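You operate a simulated robot arm through the tools that you are given. There is no shell and no other tool.

Carry out the task below with a simulated robot arm. There is one attempt and no reset: what you move stays moved.

## Task
The juice slopped over: switch off, move the pan and mop up.
Fine: small steel pan on the cork mat; blot with the sponge, wring it damp into a pan without spilling and put it back.
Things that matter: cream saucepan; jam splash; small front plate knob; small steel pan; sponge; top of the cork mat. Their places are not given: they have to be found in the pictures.

Only the result counts: the job must be done as asked and must still hold three seconds after the hand-in. Knocking over, shifting, dropping, spilling or breaking anything else fails it.

## Robot
A 7-joint arm with a three-finger gripper, fixed in place. Base frame: the origin is on the floor under the middle of its stand, x ahead of it, y to its left, z up. Lengths are in m, angles in degrees, forces in N, time in s.
With the tool pointing down near the work surface it reaches from about 0.1 to 0.86 m from the base axis. Its first joint turns from -166.0 to 166.0 degrees. Payload 2.94 kg.
The TCP is the grasp point between the finger pads, 0.03 m short of the fingertips. In the tool frame z runs along the fingers and y along their closing line. The gripper opens to 0.132 m; its body begins 0.107 m behind the TCP.
Orientation is told as [roll, pitch, yaw] about the base's x, y, z axes, in that order, counted from this pose: with the fingers straight down and closing along the base's y, the tool's x points along the base's -x, its y along +y and its z along -z.

## Interface
- The arm moves only by the tool servo_tool. Its argument "rows" is a list of rows, each an object (a shift or turn left out is 0, a gripper value left out holds the last) with "xyz": the shift along the tool's x, y, z in units of 50 mm (1.0 is 50 mm), a list of three; "angular": the turn, a rotation vector about the tool's x, y, z in units of 6 degrees (1.0 is 6 degrees), a list of three. In form: [{"xyz": [x, y, z], "angular": [wx, wy, wz]}, ...]. A call has 1 to 20 rows; each row shifts and turns the commanded pose from where the row before left it, along the tool's axes as they then stand. "grip" is the closure, from 0 (fully open) to 1 (shut), set as the call begins (left out, the last holds). A call with a number of a shift or a turn outside -1 to 1 is refused whole. Rows are played at 5 a second. More than 0.05 m and 8.6 degrees between two rows, or a gripper value outside its range, and nothing of the call is played. Where a pose cannot be reached the arm comes as near as it can. A force on the tool above 50 N (or 10 N above the force at the start of the call, whichever is more), or a blocked arm, ends the call early, and 0.2 s more pass. Each finger travels about 0.0374 m/s and halts on what it meets, pressing with about 42 N; the grip force reading is that of the motor and also rises with nothing between the fingers. The clock runs only during rows and for 0.2 s after the last one: add rows that do not move to give the fingers time. The reply holds the time, the measured pose of the TCP, the force on the tool along the base axes, the opening and the grip force, in the units named above and with some noise, with the torque about the TCP (base axes, N m) and any sound that the robot's microphone picked up, and new pictures: "show" is both (left out), scene, wrist or none.
- Cameras (640 x 400 px; columns grow to the right, rows downward): "scene" is fixed at [0.4005, 0.4975, 1.3507]; the picture's right is [-0.89, -0.46, 0.00], its down [-0.36, 0.69, -0.62] and it looks along [0.29, -0.55, -0.78] (base axes); focal length 214 px, centre (320, 200). "wrist" rides on the gripper at [0.072, 0.003, -0.144] in the tool frame; the picture's right is [-0.04, 1.00, 0.00], its down [-0.88, -0.04, -0.48] and it looks along [-0.47, -0.02, 0.88] (tool axes); focal length 256 px, centre (320, 200).
- lift_body(by): moves the trunk up (or, below 0, down) by that many m; the arm rides with it, the base frame stays. It gives what a move gives, with no picture.
- locate(camera, pixels): for up to 12 pixels [column, row] of the newest picture of that camera ("zoom" is the newest enlarged one), the place [x, y, z] in the base frame of the surface seen there, good to about 0.002 m. No time passes.
- close_up(camera, box): a new picture of the part [left, top, right, bottom] of that camera's present view, enlarged. No time passes.
- job_done(): hands the job in; it is judged then, once.

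Open the gripper and draw the arm clear of the work before you hand the job in, unless the task says otherwise.

The tools are called after "Call:" as name(argument=value, ...) on one line, values as JSON. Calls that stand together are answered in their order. servo_tool: Moves the arm, as the interface text tells. Its arguments: {"type":"object","properties":{"rows":{"type":"array","items":{"type":"object","properties":{"xyz":{"type":"array","items":{"type":"number"}},"angular":{"type":"array","items":{"type":"number"}}}}},"grip":{"type":"number"},"show":{"type":"string","enum":["both","scene","wrist","none"]}},"required":["rows"]} The other tools are called the same way: lift_body (by) moves the trunk up or down; locate (camera, pixels) gives the place of the surface under pixels of a picture; close_up (camera, box) takes an enlarged picture of a part of a camera's view; job_done () hands the job in.

At the start:

```text
t: 0.0
eef_pos: [0.6604, 0.0554, 1.1799]
orientation: [0.0, 0.0, 0.0]
ft_force: [-0.4, 0.3, -0.6]
torque: [-0.02, 0.0, 0.02]
width: 0.1319
gripper_force: 0.1
trunk travel left (down, up): [-0.3, 0.24]
```

scene: 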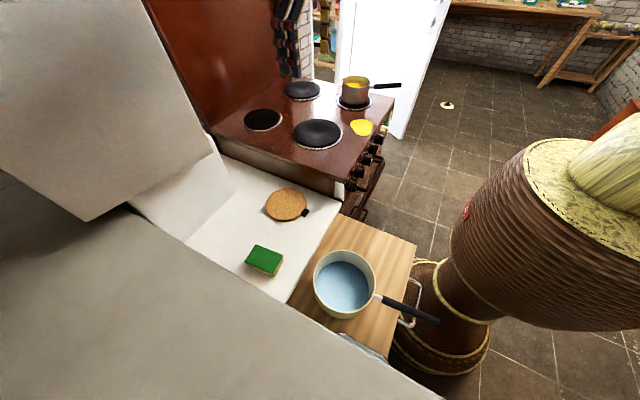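
wrist: 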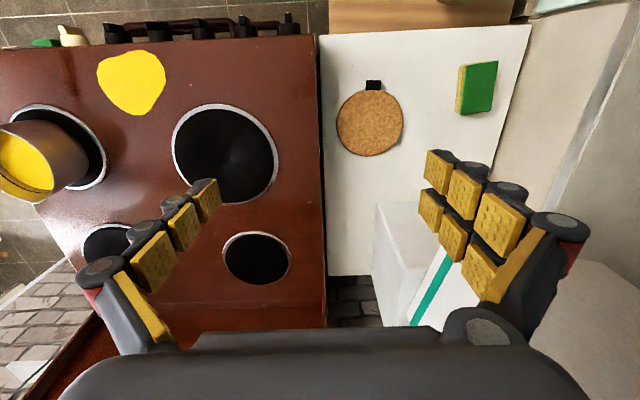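

The scene picture shows a stove with a small pan at about (355,90), a yellow splash at (362,127), a cork mat at (286,204), a sponge at (264,260) and a cream saucepan at (344,284). I enlarge the stove and the counter to see details.

Call:
close_up(camera="scene", box=[280, 60, 440, 160])

Call:
close_up(camera="scene", box=[310, 110, 430, 220])

Call:
close_up(camera="wrist", box=[0, 0, 320, 200])

Call:
locate(camera="scene", pixels=[[355, 84], [362, 127], [286, 204], [264, 255], [344, 284], [317, 133], [355, 105], [385, 85], [400, 84], [405, 310], [265, 120], [302, 90]])

```text
4.00 times, centred on (360, 110) of scene
```

zoom: 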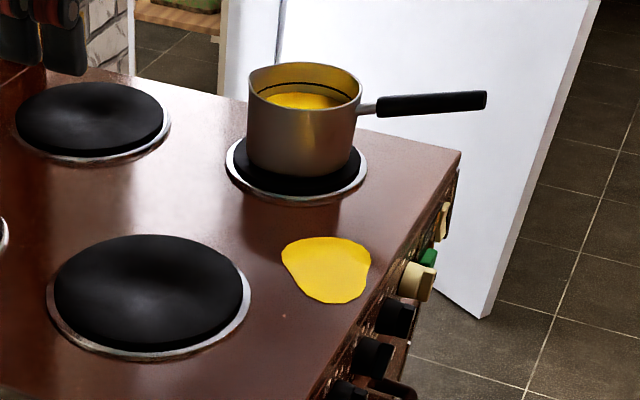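

```text
3.64 times, centred on (370, 165) of scene
```

zoom: 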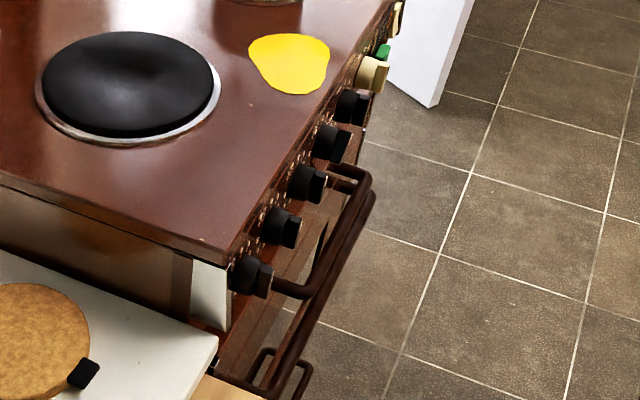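

```text
2.00 times, centred on (160, 100) of wrist
```

zoom: 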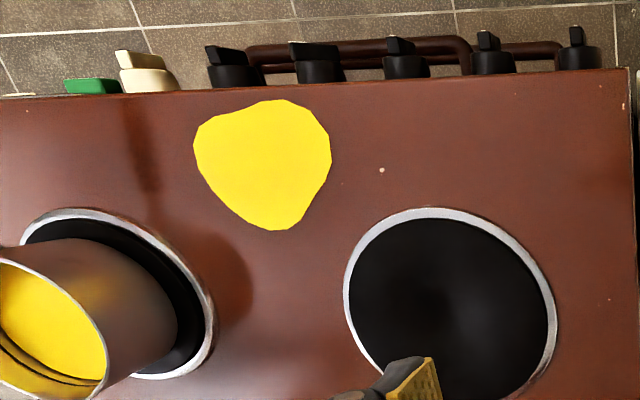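

```text
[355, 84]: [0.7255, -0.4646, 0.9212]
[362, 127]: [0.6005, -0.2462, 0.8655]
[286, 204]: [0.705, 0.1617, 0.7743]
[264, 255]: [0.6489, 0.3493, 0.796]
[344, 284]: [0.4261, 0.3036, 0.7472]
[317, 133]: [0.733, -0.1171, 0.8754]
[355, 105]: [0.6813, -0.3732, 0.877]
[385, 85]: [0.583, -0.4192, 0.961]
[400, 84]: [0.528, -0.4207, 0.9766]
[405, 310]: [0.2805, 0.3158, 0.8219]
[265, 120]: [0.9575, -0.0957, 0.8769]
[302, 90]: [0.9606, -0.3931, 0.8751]
```

The small pan with juice sits on the front small plate, its handle reaching toward the robot; a cream/green knob group is on the front panel near zoom (420,270). I enlarge the knobs and the pan further.

Call:
close_up(camera="scene", box=[360, 105, 408, 135])

Call:
close_up(camera="scene", box=[335, 130, 399, 210])

Call:
close_up(camera="scene", box=[230, 170, 358, 290])

Call:
close_up(camera="scene", box=[290, 230, 450, 350])

Call:
close_up(camera="scene", box=[325, 65, 413, 120])

```text
13.33 times, centred on (384, 120) of scene
```

zoom: 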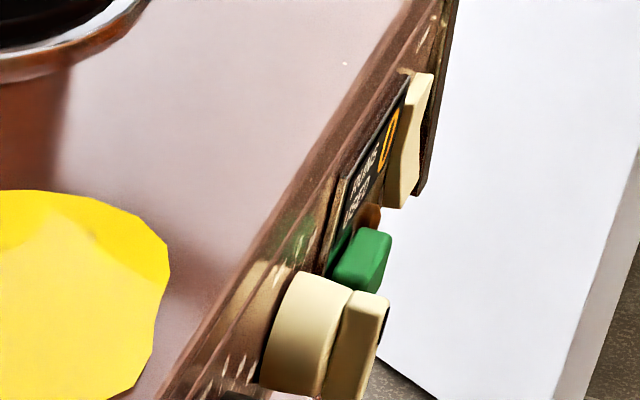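

```text
5.00 times, centred on (367, 170) of scene
```

zoom: 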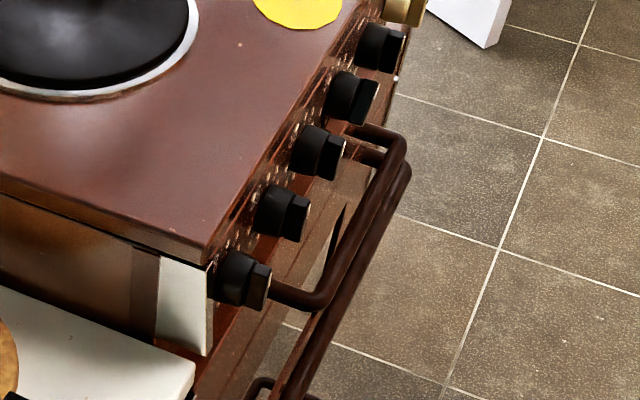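

```text
3.33 times, centred on (294, 230) of scene
```

zoom: 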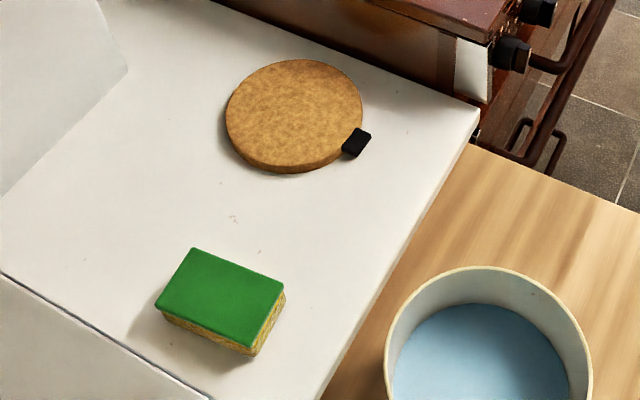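

```text
3.33 times, centred on (370, 290) of scene
```

zoom: 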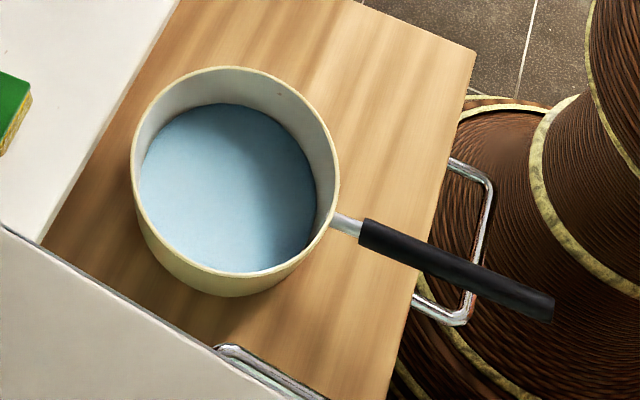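

```text
7.27 times, centred on (369, 92) of scene
```

zoom: 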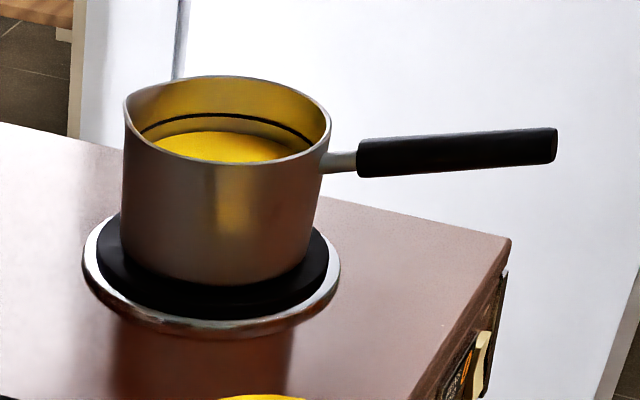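

The front panel has five black knobs, a cream knob, a green button and a cream rocker, and I need to see which one belongs to the small front plate. I first measure obstacles and key objects by pixel in the scene picture, then move the wrist camera in front of the panel.

Call:
locate(camera="scene", pixels=[[60, 100], [150, 200], [215, 160], [100, 320], [420, 30], [350, 165], [384, 128], [381, 138], [376, 150], [369, 161], [361, 174], [353, 185]])

Call:
servo_tool(rows=[{"xyz": [0.62, -0.61, 0.36]}, {"xyz": [0.62, -0.61, 0.36]}, {"xyz": [0.62, -0.61, 0.36]}, {"xyz": [0.62, -0.61, 0.36]}, {"xyz": [0.62, -0.61, 0.36]}, {"xyz": [0.62, -0.61, 0.36]}, {"xyz": [0.62, -0.61, 0.36]}, {"xyz": [0.62, -0.61, 0.36]}, {"xyz": [0.62, -0.61, 0.36]}, {"xyz": [0.62, -0.61, 0.36]}, {"angular": [0, -1, 0]}, {"angular": [0, -1, 0]}, {"angular": [0, -1, 0]}, {"angular": [0, -1, 0]}, {"angular": [0, -1, 0]}], show="both")

```text
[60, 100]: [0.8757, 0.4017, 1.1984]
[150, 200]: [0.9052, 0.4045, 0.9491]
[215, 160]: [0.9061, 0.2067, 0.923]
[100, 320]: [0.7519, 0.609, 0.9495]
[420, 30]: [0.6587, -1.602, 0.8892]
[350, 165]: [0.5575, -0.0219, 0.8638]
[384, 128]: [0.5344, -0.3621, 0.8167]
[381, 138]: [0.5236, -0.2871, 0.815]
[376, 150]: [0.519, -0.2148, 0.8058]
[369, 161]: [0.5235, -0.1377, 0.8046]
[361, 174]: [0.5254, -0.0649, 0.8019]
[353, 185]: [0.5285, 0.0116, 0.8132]
```

```text
t: 3.4
eef_pos: [0.3679, -0.2104, 0.9857]
orientation: [1.9, -28.8, 5.0]
ft_force: [-0.1, -0.1, -0.3]
torque: [-0.01, 0.03, 0.0]
width: 0.132
gripper_force: 0.1
trunk travel left (down, up): [-0.3, 0.24]
stopped in row 15: the arm was blocked; the commanded pose is now the measured one
```

scene: 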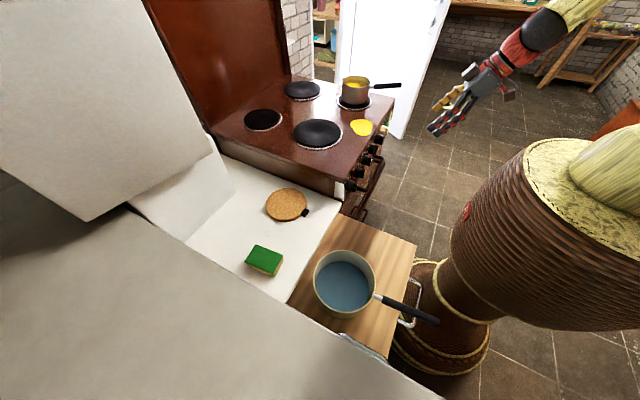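
wrist: 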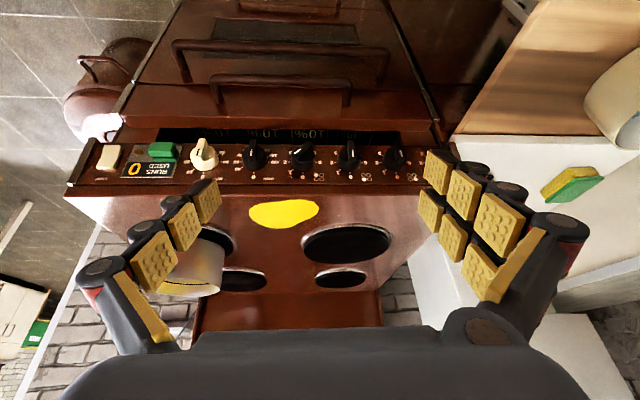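

The wrist picture now shows the panel upside down around row 160 with knobs at columns 110, 160, 203, 254, 302, 348, 394. I enlarge it to read the markings.

Call:
close_up(camera="wrist", box=[180, 125, 300, 200])

Call:
close_up(camera="wrist", box=[280, 125, 440, 200])

Call:
close_up(camera="wrist", box=[70, 125, 220, 200])

```text
5.33 times, centred on (240, 162) of wrist
```

zoom: 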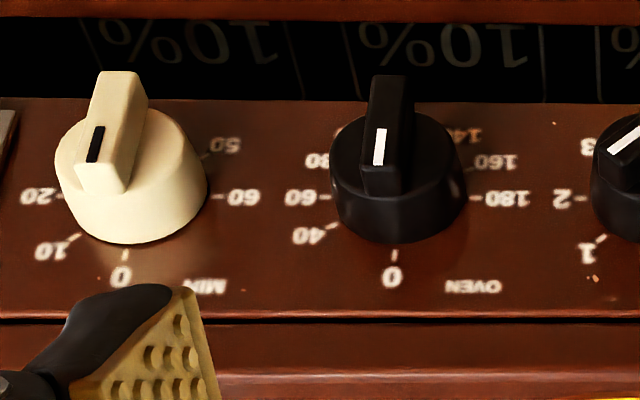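

```text
4.00 times, centred on (360, 162) of wrist
```

zoom: 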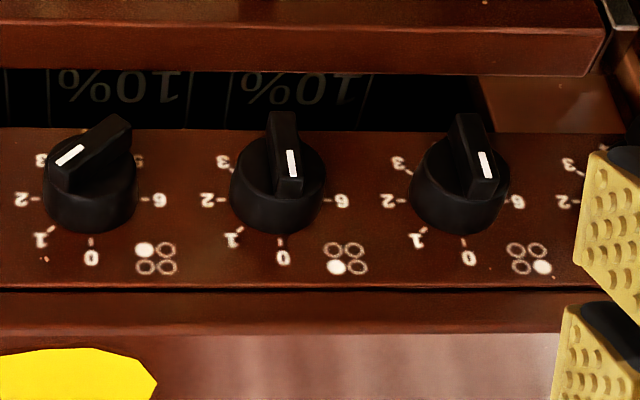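

```text
4.27 times, centred on (145, 162) of wrist
```

zoom: 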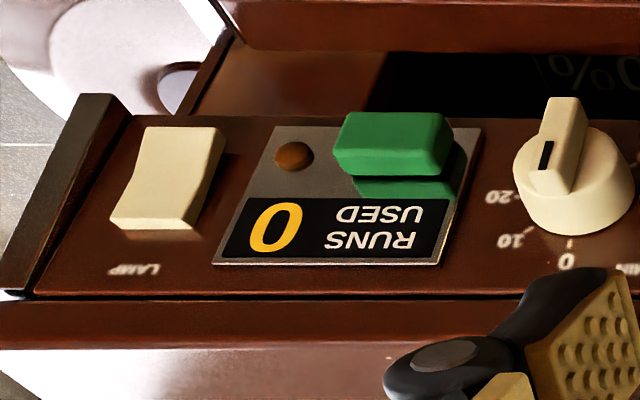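

The knob at wrist column 302 carries the icon for the front-right plate (panel is seen upside down) and its pointer is turned away from 0, so it is the small front plate knob. I take exact places of its parts and of the robot stand.

Call:
close_up(camera="wrist", box=[272, 130, 336, 190])

Call:
locate(camera="scene", pixels=[[600, 140], [560, 165], [500, 240], [570, 5], [520, 50], [470, 95], [466, 340], [440, 270]])

Call:
locate(camera="wrist", pixels=[[302, 158], [254, 158], [348, 158], [394, 158], [203, 155], [302, 180], [320, 185], [330, 180], [278, 165], [280, 210], [312, 210], [300, 205]])

```text
6.67 times, centred on (304, 160) of wrist
```

zoom: 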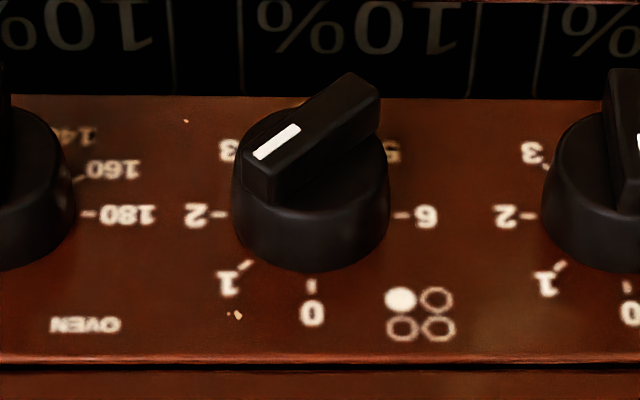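

```text
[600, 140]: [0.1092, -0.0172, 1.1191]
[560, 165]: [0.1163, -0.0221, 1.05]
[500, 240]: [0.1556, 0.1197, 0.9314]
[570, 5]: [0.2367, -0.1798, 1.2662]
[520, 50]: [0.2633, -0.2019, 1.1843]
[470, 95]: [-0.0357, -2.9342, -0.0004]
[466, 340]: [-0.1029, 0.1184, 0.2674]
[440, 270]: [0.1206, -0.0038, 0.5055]
```

```text
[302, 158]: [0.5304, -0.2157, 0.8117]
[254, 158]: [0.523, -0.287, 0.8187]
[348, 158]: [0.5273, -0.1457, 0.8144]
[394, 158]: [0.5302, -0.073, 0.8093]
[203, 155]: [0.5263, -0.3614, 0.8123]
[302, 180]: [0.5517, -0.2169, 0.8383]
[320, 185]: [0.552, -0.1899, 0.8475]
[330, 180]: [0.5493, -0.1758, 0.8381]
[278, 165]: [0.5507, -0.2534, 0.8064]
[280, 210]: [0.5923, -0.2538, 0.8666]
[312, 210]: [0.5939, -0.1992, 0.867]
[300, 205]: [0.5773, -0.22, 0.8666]
```

The enlarged view shows the bar handle of the knob going from the pointer end (265,175) to the far end (365,85), about 45° from the 0 mark, i.e. set near 1. I locate its ends, face and the panel ticks.

Call:
locate(camera="zoom", pixels=[[262, 165], [285, 180], [365, 88], [350, 80], [310, 130], [335, 130], [300, 165], [310, 240], [402, 214], [218, 214], [310, 285], [250, 262]])

Call:
lift_body(by=-0.1)

```text
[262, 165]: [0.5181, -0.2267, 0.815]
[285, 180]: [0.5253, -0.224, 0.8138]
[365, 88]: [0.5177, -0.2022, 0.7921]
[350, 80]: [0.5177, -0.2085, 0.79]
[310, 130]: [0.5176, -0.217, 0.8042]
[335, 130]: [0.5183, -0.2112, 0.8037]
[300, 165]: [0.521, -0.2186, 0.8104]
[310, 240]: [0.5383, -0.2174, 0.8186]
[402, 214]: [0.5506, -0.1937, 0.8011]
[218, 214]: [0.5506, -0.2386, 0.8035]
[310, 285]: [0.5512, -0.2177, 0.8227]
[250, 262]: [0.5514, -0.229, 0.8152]
```

```text
t: 4.7
eef_pos: [0.3674, -0.2106, 0.8862]
orientation: [1.9, -28.9, 5.0]
ft_force: [0.3, -0.4, 0.7]
torque: [0.0, 0.02, 0.0]
width: 0.132
gripper_force: 0.0
trunk travel left (down, up): [-0.2, 0.34]
```

The knob axis is near (y -0.216, z 0.803), bar face at x≈0.518 and panel at x≈0.551. To be able to tilt the tool toward the panel I raise the tool while the trunk goes lower.

Call:
servo_tool(rows=[{"xyz": [-0.386, 0, -0.7]}, {"xyz": [-0.386, 0, -0.7]}, {"xyz": [-0.386, 0, -0.7]}, {"xyz": [-0.386, 0, -0.7]}, {"xyz": [-0.386, 0, -0.7]}], show="none")

Call:
lift_body(by=-0.2)

Call:
servo_tool(rows=[{"angular": [0, -1, 0]}, {"angular": [0, -1, 0]}, {"angular": [0, -1, 0]}, {"angular": [0, -1, 0]}, {"angular": [0, -1, 0]}], show="both")

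```text
t: 5.9
eef_pos: [0.3679, -0.2101, 1.0855]
orientation: [2.0, -28.8, 5.4]
ft_force: [-0.3, 0.8, 0.5]
torque: [-0.02, -0.04, 0.01]
width: 0.132
gripper_force: 0.0
trunk travel left (down, up): [-0.2, 0.34]
```

```text
t: 8.1
eef_pos: [0.3691, -0.2123, 0.8872]
orientation: [1.8, -28.8, 5.6]
ft_force: [-0.1, 0.2, 0.9]
torque: [0.03, 0.0, -0.01]
width: 0.1319
gripper_force: 0.2
trunk travel left (down, up): [0.0, 0.54]
```

```text
t: 8.8
eef_pos: [0.397, -0.1543, 0.8758]
orientation: [4.3, -42.7, 12.7]
ft_force: [-0.1, 0.0, -0.3]
torque: [-0.06, -0.01, 0.05]
width: 0.1319
gripper_force: 0.2
trunk travel left (down, up): [0.0, 0.54]
stopped in row 3: the arm was blocked; the commanded pose is now the measured one
```

scene: 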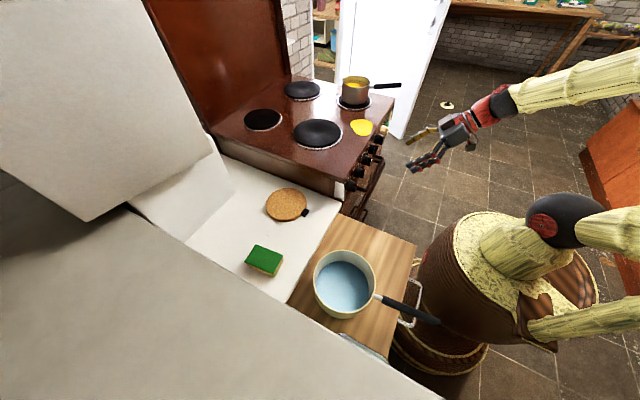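
wrist: 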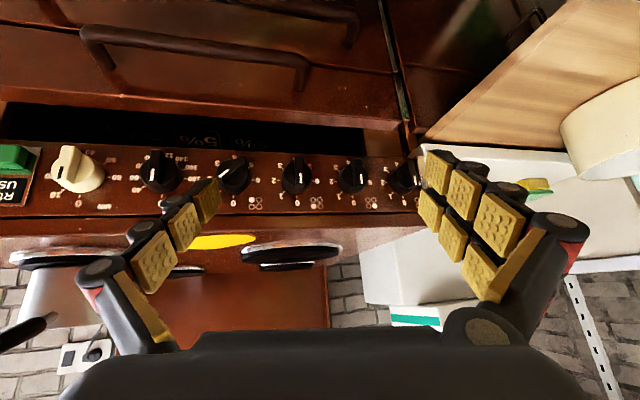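

The tool is now tilted 43° and the knob is visible at wrist (235,173). I shift the tool forward and to y≈-0.216, then take out the unwanted yaw.

Call:
servo_tool(rows=[{"xyz": [-0.1, -0.69, 0.12]}, {"xyz": [-0.1, -0.69, 0.12]}, {"angular": [0.478, -0.04, 0.517]}, {"angular": [0.478, -0.04, 0.517]}, {"angular": [0.478, -0.04, 0.517]}], show="wrist")

```text
t: 10.0
eef_pos: [0.4296, -0.218, 0.8712]
orientation: [4.1, -43.0, -0.2]
ft_force: [-0.2, -0.1, 0.4]
torque: [-0.01, 0.03, 0.01]
width: 0.1319
gripper_force: 0.0
trunk travel left (down, up): [0.0, 0.54]
```

wrist: 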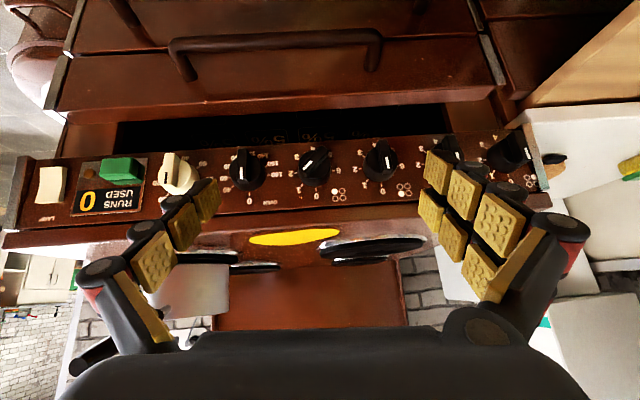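

The pose is now straight at pitch -43°. I measure the finger pads with wrist pixels to learn the finger geometry before closing around the knob.

Call:
locate(camera="wrist", pixels=[[214, 184], [207, 205], [185, 225], [155, 262], [430, 153], [440, 175], [465, 195], [500, 225], [422, 195], [430, 212], [452, 240], [480, 272]])

Call:
close_up(camera="wrist", box=[200, 120, 440, 270])

```text
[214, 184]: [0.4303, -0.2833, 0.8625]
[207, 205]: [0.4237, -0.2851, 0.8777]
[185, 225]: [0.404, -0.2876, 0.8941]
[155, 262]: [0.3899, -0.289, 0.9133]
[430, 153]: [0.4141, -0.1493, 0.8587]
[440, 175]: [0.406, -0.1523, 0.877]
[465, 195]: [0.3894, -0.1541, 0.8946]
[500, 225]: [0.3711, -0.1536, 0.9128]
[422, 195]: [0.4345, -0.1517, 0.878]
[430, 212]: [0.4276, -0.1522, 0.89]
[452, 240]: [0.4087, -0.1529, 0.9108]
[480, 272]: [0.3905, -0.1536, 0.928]
```

```text
2.67 times, centred on (320, 195) of wrist
```

zoom: 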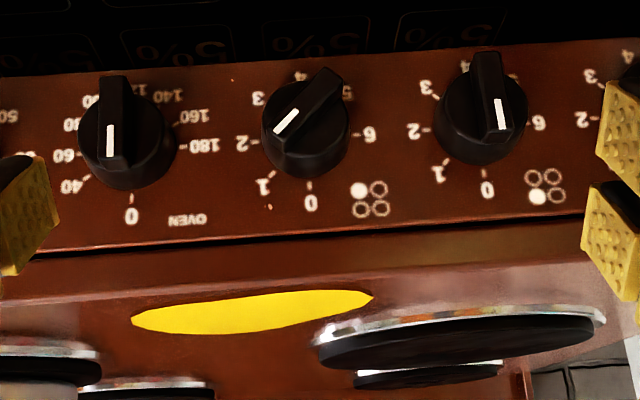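

I partly close the fingers here in free space to see how the pads move as they close.

Call:
servo_tool(rows=[{}, {}, {}, {}, {}, {}], grip=0.5, show="wrist")

```text
t: 11.4
eef_pos: [0.4303, -0.216, 0.8695]
orientation: [4.3, -42.8, -0.1]
ft_force: [-0.4, -0.5, -1.1]
torque: [-0.01, 0.05, 0.0]
width: 0.0661
gripper_force: 0.0
trunk travel left (down, up): [0.0, 0.54]
```

wrist: 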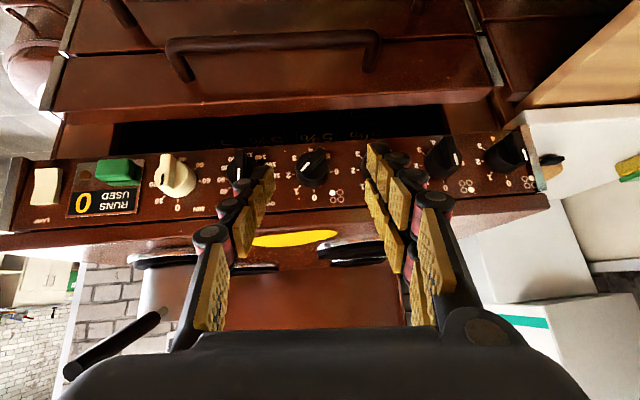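

Call:
close_up(camera="wrist", box=[190, 120, 470, 330])

Call:
locate(camera="wrist", pixels=[[269, 172], [268, 195], [258, 205], [245, 230], [215, 290], [372, 150], [378, 178], [400, 205], [374, 190], [376, 215], [394, 250], [432, 260]])

```text
1.90 times, centred on (330, 225) of wrist
```

zoom: 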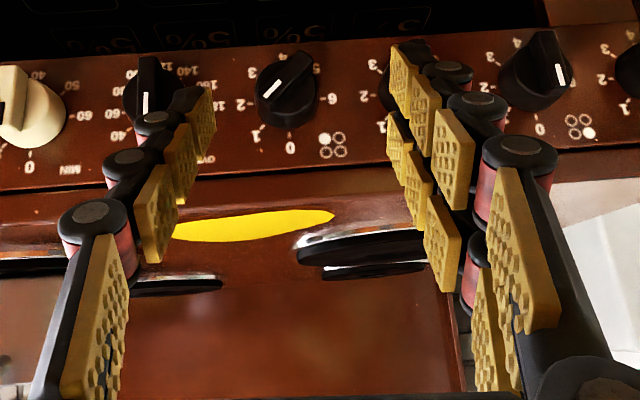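

```text
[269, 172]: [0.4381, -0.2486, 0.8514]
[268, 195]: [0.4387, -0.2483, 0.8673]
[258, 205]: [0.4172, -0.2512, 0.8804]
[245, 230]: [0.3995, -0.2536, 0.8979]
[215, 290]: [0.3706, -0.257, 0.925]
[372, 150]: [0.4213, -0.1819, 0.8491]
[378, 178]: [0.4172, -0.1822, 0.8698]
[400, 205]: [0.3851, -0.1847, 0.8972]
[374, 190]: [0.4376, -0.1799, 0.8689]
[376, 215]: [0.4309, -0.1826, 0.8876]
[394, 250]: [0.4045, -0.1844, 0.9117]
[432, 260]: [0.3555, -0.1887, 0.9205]
```

The pads extend forward as they close, and at 43° tilt the single finger would barely overlap the bar, so I want more tilt. I go forward to x≈0.47, take out the roll and tilt further.

Call:
servo_tool(rows=[{"xyz": [-0.66, 0, 0.61], "angular": [0.53, 0, -0.49]}, {"angular": [0, -1, 0]}, {"angular": [0, -1, 0]}, {"angular": [0, -1, 0]}, {"angular": [0, -1, 0]}], show="both")

```text
t: 12.6
eef_pos: [0.478, -0.209, 0.8683]
orientation: [-2.4, -66.9, 5.7]
ft_force: [-0.4, 0.1, -0.3]
torque: [0.02, -0.01, 0.04]
width: 0.066
gripper_force: 0.2
trunk travel left (down, up): [0.0, 0.54]
```

scene: 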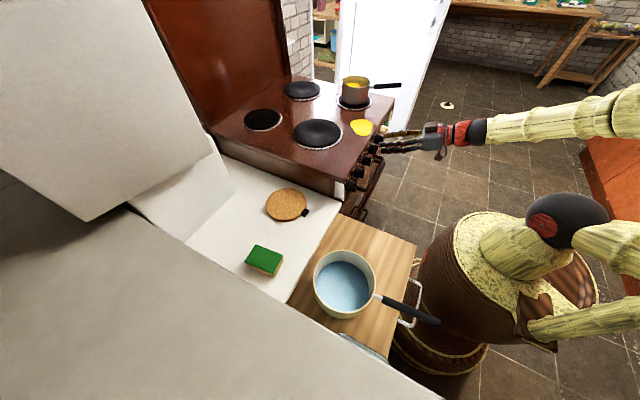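
wrist: 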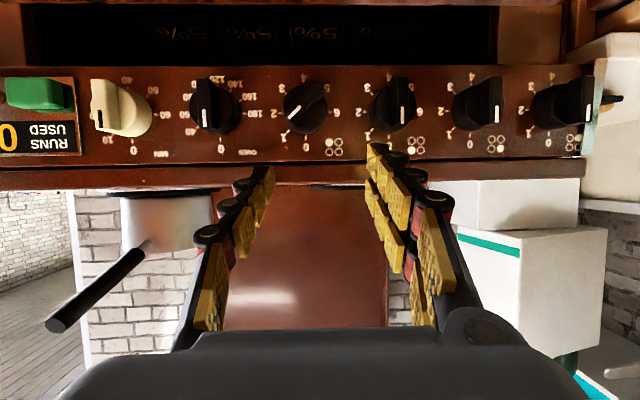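

Tilt is now 67° with the knob at wrist (305,105). I correct the yaw and roll and tilt further.

Call:
servo_tool(rows=[{"angular": [0.717, 0, 0.74]}, {"angular": [0, -1, 0]}, {"angular": [0, -1, 0]}, {"angular": [0, -1, 0]}], show="wrist")

```text
t: 13.6
eef_pos: [0.4783, -0.2088, 0.8714]
orientation: [11.5, -85.1, -13.7]
ft_force: [0.4, -1.0, 0.7]
torque: [-0.03, 0.0, 0.02]
width: 0.0658
gripper_force: 0.1
trunk travel left (down, up): [0.0, 0.54]
```

wrist: 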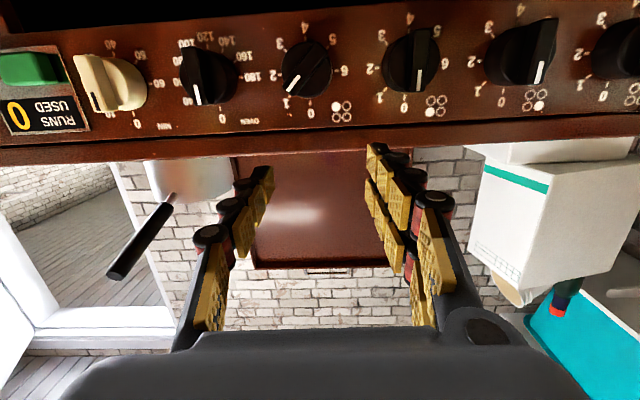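

The tool is now almost horizontal (85°) and well aligned with the knob, seen at wrist (305,68). I enlarge it to find the base-face depth and centre.

Call:
close_up(camera="wrist", box=[256, 30, 352, 110])

```text
5.00 times, centred on (304, 70) of wrist
```

zoom: 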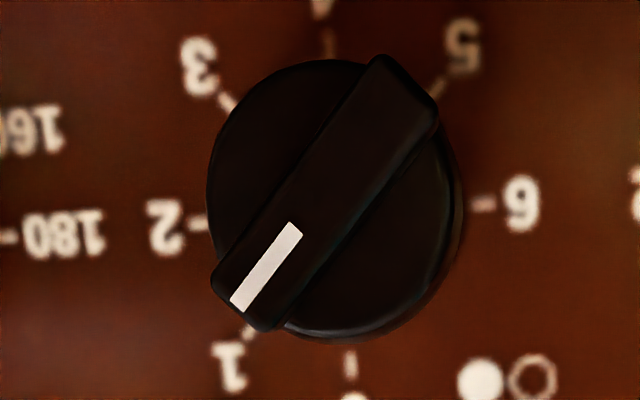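

Call:
locate(camera="zoom", pixels=[[325, 190], [375, 75], [425, 115], [225, 275], [265, 320], [250, 150], [400, 250], [350, 310], [300, 90], [480, 200], [195, 222], [350, 360]])

```text
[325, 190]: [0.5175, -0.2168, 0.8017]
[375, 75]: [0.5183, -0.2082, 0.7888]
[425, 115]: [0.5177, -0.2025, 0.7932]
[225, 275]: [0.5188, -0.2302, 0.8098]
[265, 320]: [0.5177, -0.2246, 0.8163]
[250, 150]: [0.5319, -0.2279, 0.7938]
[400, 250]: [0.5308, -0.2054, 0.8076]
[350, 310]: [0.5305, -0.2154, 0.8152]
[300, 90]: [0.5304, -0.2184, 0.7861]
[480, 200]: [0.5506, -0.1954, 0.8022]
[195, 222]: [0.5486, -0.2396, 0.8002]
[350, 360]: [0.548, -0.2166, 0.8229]
```

The bar is at 45° (position 1), centred at y -0.2164, z 0.802, with its face at x 0.5177 and the knob base face at 0.5305. Before descending, I check where the oven door handle is (scene pixels around (383,160)).

Call:
locate(camera="scene", pixels=[[383, 163], [378, 172], [371, 182], [363, 191], [345, 214], [362, 160]])

Call:
servo_tool(rows=[{"xyz": [0.66, -0.09, -0.075]}, {"xyz": [0.66, -0.09, -0.075]}, {}], grip=0.62, show="wrist")

```text
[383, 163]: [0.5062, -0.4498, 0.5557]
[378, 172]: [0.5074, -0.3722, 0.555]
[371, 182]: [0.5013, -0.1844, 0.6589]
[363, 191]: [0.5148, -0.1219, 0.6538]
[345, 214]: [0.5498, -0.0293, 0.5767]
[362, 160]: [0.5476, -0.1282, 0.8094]
```

```text
t: 14.6
eef_pos: [0.4772, -0.1927, 0.8138]
orientation: [4.3, -85.7, -3.2]
ft_force: [0.0, 0.4, 0.6]
torque: [0.03, 0.01, -0.02]
width: 0.0502
gripper_force: 0.2
trunk travel left (down, up): [0.0, 0.54]
stopped in row 3: the arm was blocked; the commanded pose is now the measured one
```

wrist: 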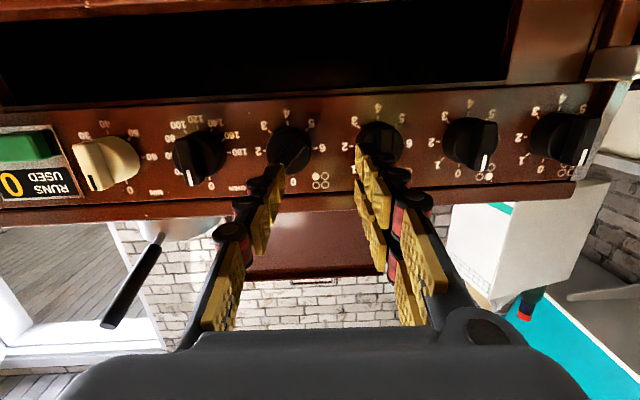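

The arm ran into a joint limit at (0.477,-0.193,0.814), so I lessen the tilt to about 72° and then move to the knob's y.

Call:
servo_tool(rows=[{"angular": [0, 0.75, 0]}, {"angular": [0, 0.75, 0]}, {"angular": [0, 0.75, 0]}, {"xyz": [0, -0.474, -0.146]}, {}], show="wrist")

```text
t: 15.8
eef_pos: [0.4786, -0.2001, 0.8216]
orientation: [-0.7, -72.6, 4.2]
ft_force: [0.1, 0.8, 0.0]
torque: [0.03, -0.01, 0.01]
width: 0.0499
gripper_force: 0.0
trunk travel left (down, up): [0.0, 0.54]
```

wrist: 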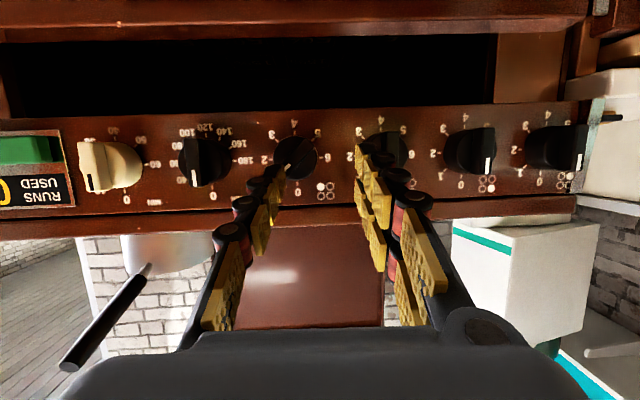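

The arm sits near its limit here, so I reduce the tilt by a further 8° and shift to the knob centre again.

Call:
servo_tool(rows=[{"angular": [0, 0.7, 0]}, {"angular": [0, 0.7, 0]}, {"xyz": [0, -0.16, 0]}, {"xyz": [0, -0.16, 0]}, {}], show="wrist")

```text
t: 17.0
eef_pos: [0.4788, -0.2176, 0.8182]
orientation: [0.1, -64.0, 3.0]
ft_force: [0.0, 0.6, 0.9]
torque: [-0.01, 0.01, -0.01]
width: 0.0502
gripper_force: 0.0
trunk travel left (down, up): [0.0, 0.54]
```

wrist: 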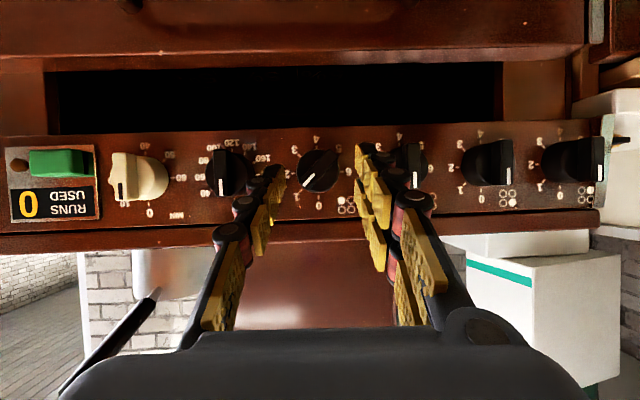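

Now at ψ=64° the knob sits between the fingers at wrist (318,170). I advance about 17 mm so the finger pads straddle the bar, keeping the fingers 50 mm apart.

Call:
servo_tool(rows=[{"xyz": [-0.082, -0.009, 0.151]}, {"xyz": [-0.082, -0.009, 0.151]}, {}], show="wrist")

Call:
close_up(camera="wrist", box=[240, 110, 420, 230])

```text
t: 17.8
eef_pos: [0.4884, -0.2336, 0.8148]
orientation: [1.0, -63.7, 0.1]
ft_force: [0.5, 0.6, -0.6]
torque: [0.02, -0.02, -0.02]
width: 0.0505
gripper_force: 0.0
trunk travel left (down, up): [0.0, 0.54]
```

wrist: 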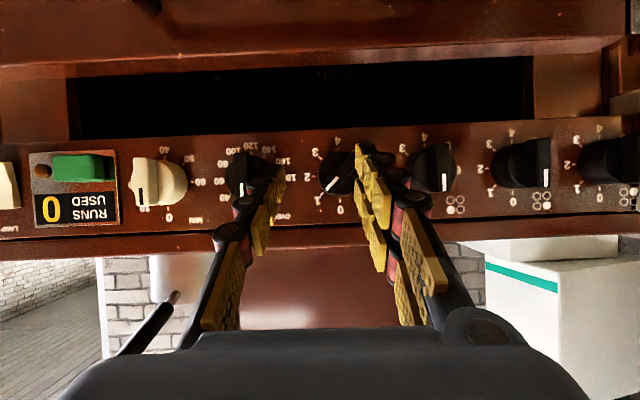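

```text
3.33 times, centred on (330, 170) of wrist
```

zoom: 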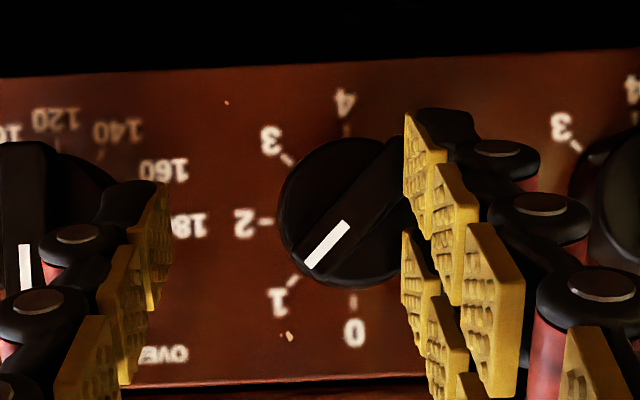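

The commanded pose had lagged, so the tool is now 17 mm too far in -y (the pair of fingers hides the knob's left side). I shift back +y first and then go the last 8 mm forward.

Call:
servo_tool(rows=[{"xyz": [-0.036, 0.172, -0.018]}, {"xyz": [-0.036, 0.172, -0.018]}, {}, {"xyz": [-0.067, 0, 0.137]}, {}], show="wrist")

Call:
close_up(camera="wrist", box=[240, 110, 420, 230])

```text
t: 19.0
eef_pos: [0.495, -0.2169, 0.8204]
orientation: [0.7, -63.9, 0.3]
ft_force: [-0.8, -0.8, -0.5]
torque: [-0.01, -0.02, 0.0]
width: 0.0502
gripper_force: 0.0
trunk travel left (down, up): [0.0, 0.54]
```

wrist: 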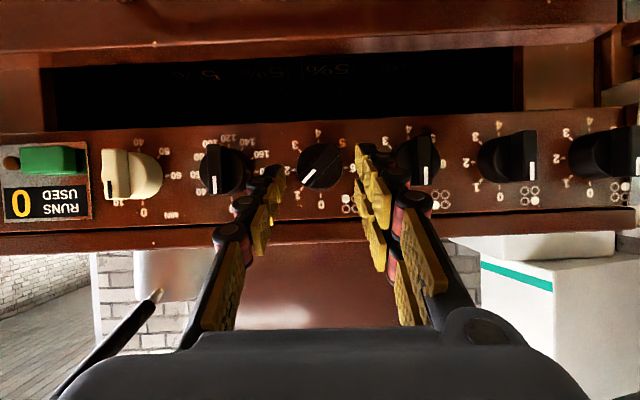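

```text
3.33 times, centred on (330, 170) of wrist
```

zoom: 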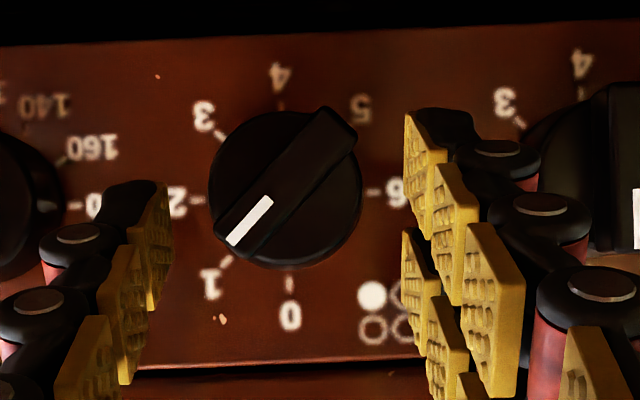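

The knob is centred between the pads (closeup pointer end at (230,250)). I close the fingers gradually so the pads turn the bar upright toward 0.

Call:
servo_tool(rows=[{}, {}, {}, {}], grip=0.84, show="wrist")

Call:
close_up(camera="wrist", box=[240, 110, 420, 230])

```text
t: 20.0
eef_pos: [0.4956, -0.217, 0.8202]
orientation: [0.8, -63.8, 0.3]
ft_force: [0.5, -0.9, -0.4]
torque: [-0.01, 0.04, -0.03]
width: 0.0216
gripper_force: 0.0
trunk travel left (down, up): [0.0, 0.54]
```

wrist: 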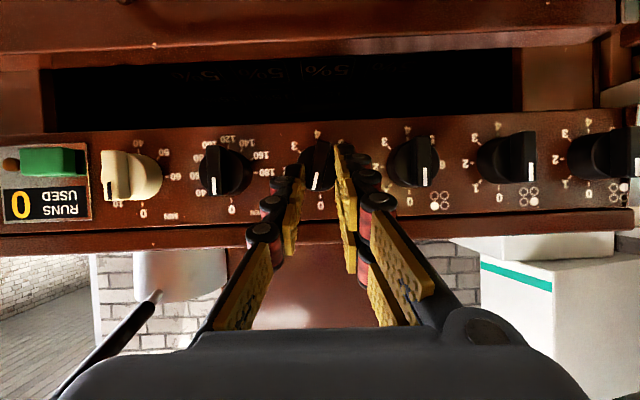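

```text
3.33 times, centred on (330, 170) of wrist
```

zoom: 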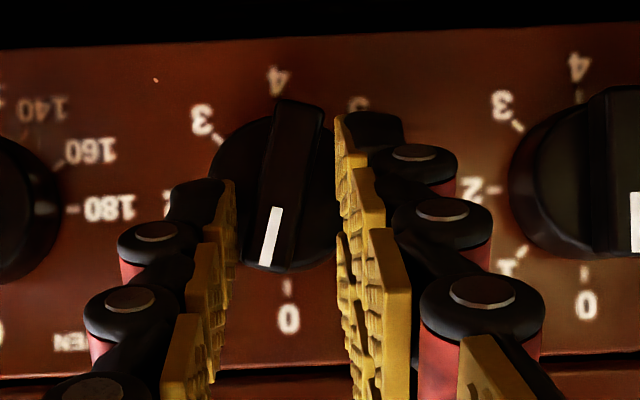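

The bar is turning; it is now about 12° from 0. I close further to squeeze it upright.

Call:
servo_tool(rows=[{}, {}, {}, {}], grip=0.97, show="wrist")

Call:
close_up(camera="wrist", box=[240, 110, 420, 230])

```text
t: 21.0
eef_pos: [0.4964, -0.2175, 0.8207]
orientation: [0.7, -63.9, 0.4]
ft_force: [2.2, -0.5, -0.7]
torque: [-0.03, -0.01, -0.02]
width: 0.0107
gripper_force: 37.9
trunk travel left (down, up): [0.0, 0.54]
```

wrist: 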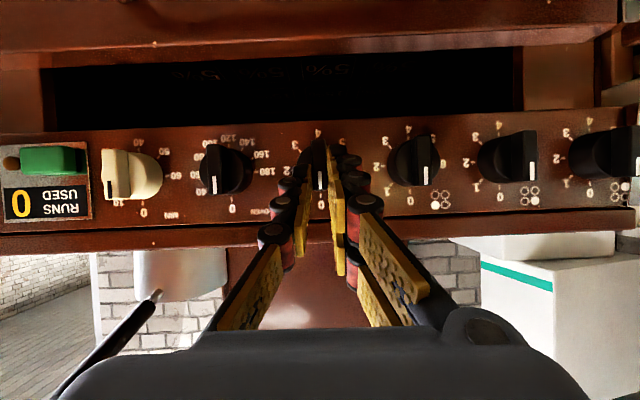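

```text
3.33 times, centred on (330, 170) of wrist
```

zoom: 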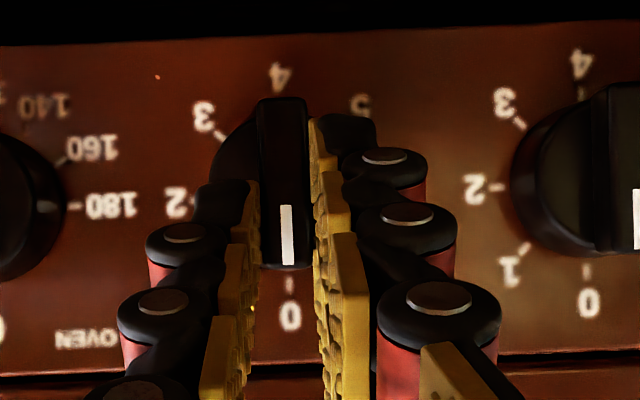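

The bar is now upright with its mark pointing at 0. I open the fingers and draw straight back from the knob.

Call:
servo_tool(rows=[{}, {}, {}, {"xyz": [0.263, 0, -0.54]}, {"xyz": [0.263, 0, -0.54]}, {"xyz": [0.263, 0, -0.54]}], grip=0.6, show="wrist")

Call:
close_up(camera="wrist", box=[240, 90, 420, 210])

```text
t: 22.5
eef_pos: [0.44, -0.1412, 0.8107]
orientation: [3.4, -63.0, 8.6]
ft_force: [1.5, 1.3, 0.5]
torque: [0.0, 0.02, 0.02]
width: 0.0526
gripper_force: 0.0
trunk travel left (down, up): [0.0, 0.54]
stopped in row 6: the arm was blocked; the commanded pose is now the measured one
```

wrist: 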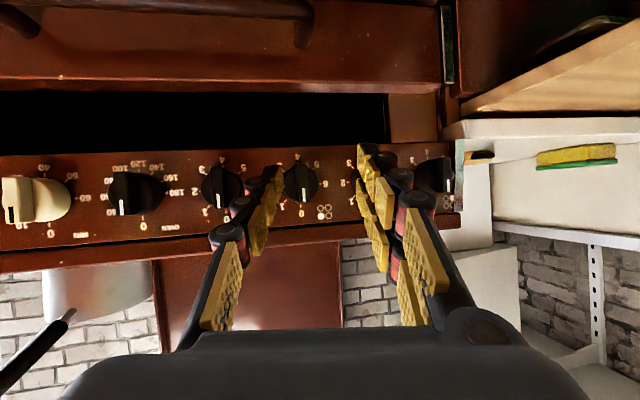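

```text
3.33 times, centred on (330, 150) of wrist
```

zoom: 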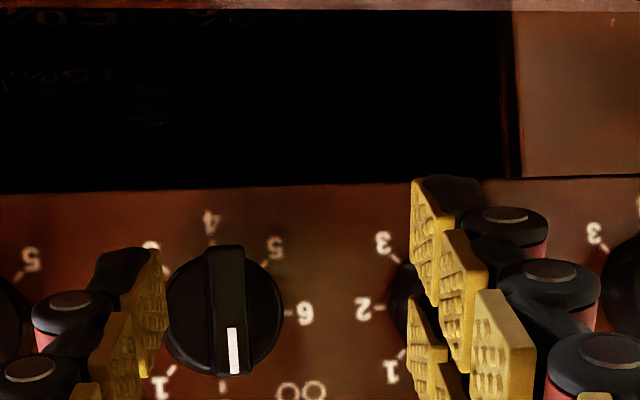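

The arm drifted sideways by its joint limit while retreating, without contact forces. I check the four knobs around wrist columns 60-320.

Call:
close_up(camera="wrist", box=[90, 140, 340, 240])

Call:
close_up(camera="wrist", box=[190, 150, 260, 220])

```text
2.56 times, centred on (215, 190) of wrist
```

zoom: 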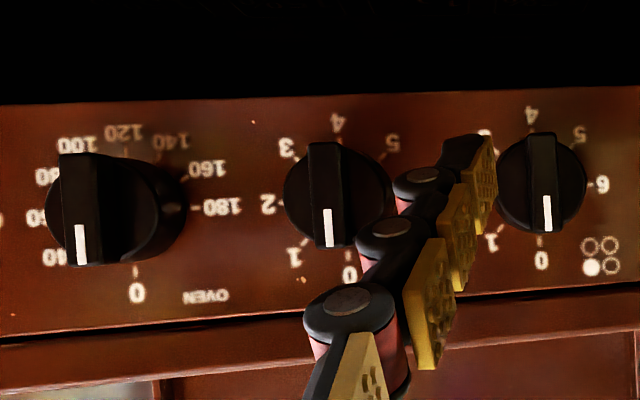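

```text
5.71 times, centred on (225, 185) of wrist
```

zoom: 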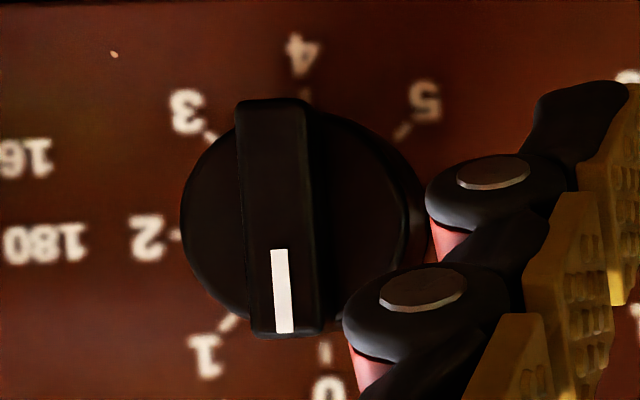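

All knobs read 0 except none turned wrongly; the small front plate is off. I swing the tool back to pointing down and raise the trunk to its starting height.

Call:
servo_tool(rows=[{"angular": [0, 1, 0]}, {"angular": [0, 1, 0]}, {"angular": [0, 1, 0]}, {"angular": [0, 1, 0]}, {"angular": [0, 1, 0]}, {"angular": [0, 1, 0]}, {"angular": [0, 1, 0]}, {"angular": [0, 1, 0]}, {"angular": [0, 1, 0]}, {"angular": [0, 0.8, 0]}], show="none")

Call:
lift_body(by=0.3)

```text
t: 24.7
eef_pos: [0.4387, -0.1404, 0.8115]
orientation: [1.7, -4.2, 11.5]
ft_force: [0.4, -0.3, -0.8]
torque: [0.0, -0.02, 0.01]
width: 0.0527
gripper_force: 0.0
trunk travel left (down, up): [0.0, 0.54]
```

```text
t: 27.7
eef_pos: [0.439, -0.1422, 1.1111]
orientation: [1.6, -4.3, 11.5]
ft_force: [-0.2, -0.6, -0.4]
torque: [0.0, 0.0, -0.01]
width: 0.0527
gripper_force: 0.1
trunk travel left (down, up): [-0.3, 0.24]
```

Next the pan. I enlarge the scene view on the small steel pan and locate its rim, base and handle.

Call:
close_up(camera="scene", box=[325, 65, 413, 120])

Call:
locate(camera="zoom", pixels=[[124, 115], [329, 128], [225, 77], [215, 172], [225, 145], [125, 230], [215, 280], [300, 265], [340, 160], [365, 155], [455, 150], [552, 145]])

```text
7.27 times, centred on (369, 92) of scene
```

zoom: 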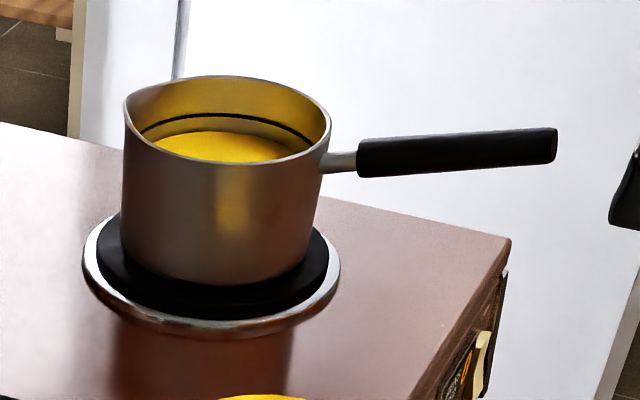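

```text
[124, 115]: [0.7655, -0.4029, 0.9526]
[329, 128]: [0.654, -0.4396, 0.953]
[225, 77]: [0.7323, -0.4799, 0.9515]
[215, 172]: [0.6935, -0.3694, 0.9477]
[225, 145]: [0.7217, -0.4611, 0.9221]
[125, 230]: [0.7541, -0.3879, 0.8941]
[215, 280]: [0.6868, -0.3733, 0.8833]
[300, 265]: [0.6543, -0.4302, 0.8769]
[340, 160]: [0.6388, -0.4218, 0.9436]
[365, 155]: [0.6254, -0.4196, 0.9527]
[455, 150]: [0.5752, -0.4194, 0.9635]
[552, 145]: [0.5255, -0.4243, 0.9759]
```

The pan rim is at z≈0.953 with centre near (0.712,-0.424) and radius ≈0.058, so it fits between the open fingers (0.132 m). I level the tool, open fully and move above the pan.

Call:
servo_tool(rows=[{"angular": [0.14, 0.36, 0.96]}, {"angular": [0.14, 0.36, 0.96]}, {"xyz": [-0.546, -0.564, 0.05]}, {"xyz": [-0.546, -0.564, 0.05]}, {"xyz": [-0.546, -0.564, 0.05]}, {"xyz": [-0.546, -0.564, 0.05]}, {"xyz": [-0.546, -0.564, 0.05]}, {"xyz": [-0.546, -0.564, 0.05]}, {"xyz": [-0.546, -0.564, 0.05]}, {"xyz": [-0.546, -0.564, 0.05]}, {"xyz": [-0.546, -0.564, 0.05]}, {"xyz": [-0.546, -0.564, 0.05]}, {}, {}], grip=0, show="both")

```text
t: 30.7
eef_pos: [0.7141, -0.4236, 1.0807]
orientation: [0.3, 0.3, 0.0]
ft_force: [0.2, -0.5, 0.4]
torque: [-0.01, -0.05, -0.01]
width: 0.1318
gripper_force: 0.1
trunk travel left (down, up): [-0.3, 0.24]
```

scene: 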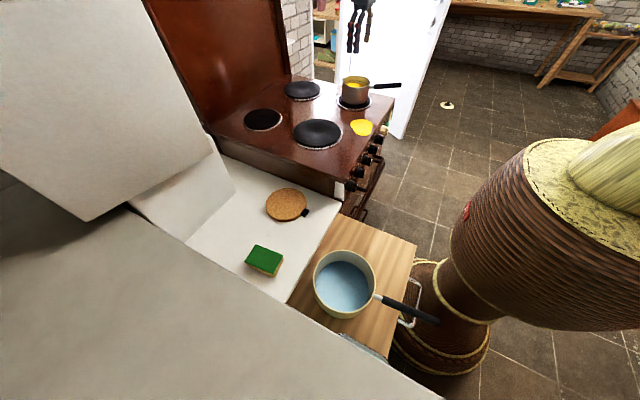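
wrist: 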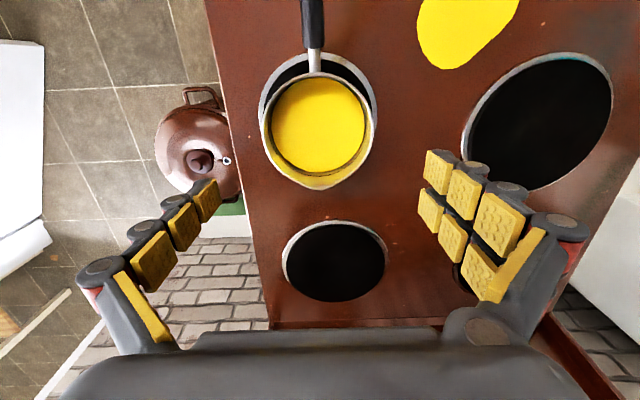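

The pan is seen from above at wrist (318,125). I enlarge it and locate rim points for an exact centre.

Call:
close_up(camera="wrist", box=[238, 40, 398, 200])

```text
2.50 times, centred on (318, 120) of wrist
```

zoom: 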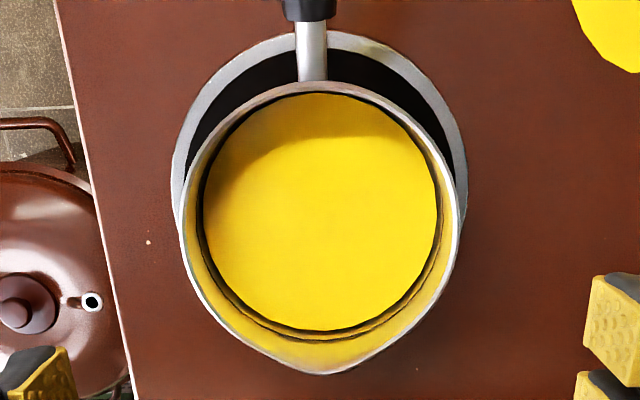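

Call:
locate(camera="zoom", pixels=[[183, 220], [458, 220], [315, 87], [190, 180], [452, 180], [200, 290], [442, 290], [320, 371], [240, 120], [400, 118], [313, 50], [313, 10]])

```text
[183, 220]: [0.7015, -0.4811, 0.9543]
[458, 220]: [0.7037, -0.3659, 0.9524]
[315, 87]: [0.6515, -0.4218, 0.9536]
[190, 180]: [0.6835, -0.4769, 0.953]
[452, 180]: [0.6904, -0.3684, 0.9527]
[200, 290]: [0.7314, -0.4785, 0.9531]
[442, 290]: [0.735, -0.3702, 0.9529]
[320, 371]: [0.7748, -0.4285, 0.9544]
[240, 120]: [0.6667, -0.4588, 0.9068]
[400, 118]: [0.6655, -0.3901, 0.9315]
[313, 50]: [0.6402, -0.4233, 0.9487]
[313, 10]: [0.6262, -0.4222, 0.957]
```

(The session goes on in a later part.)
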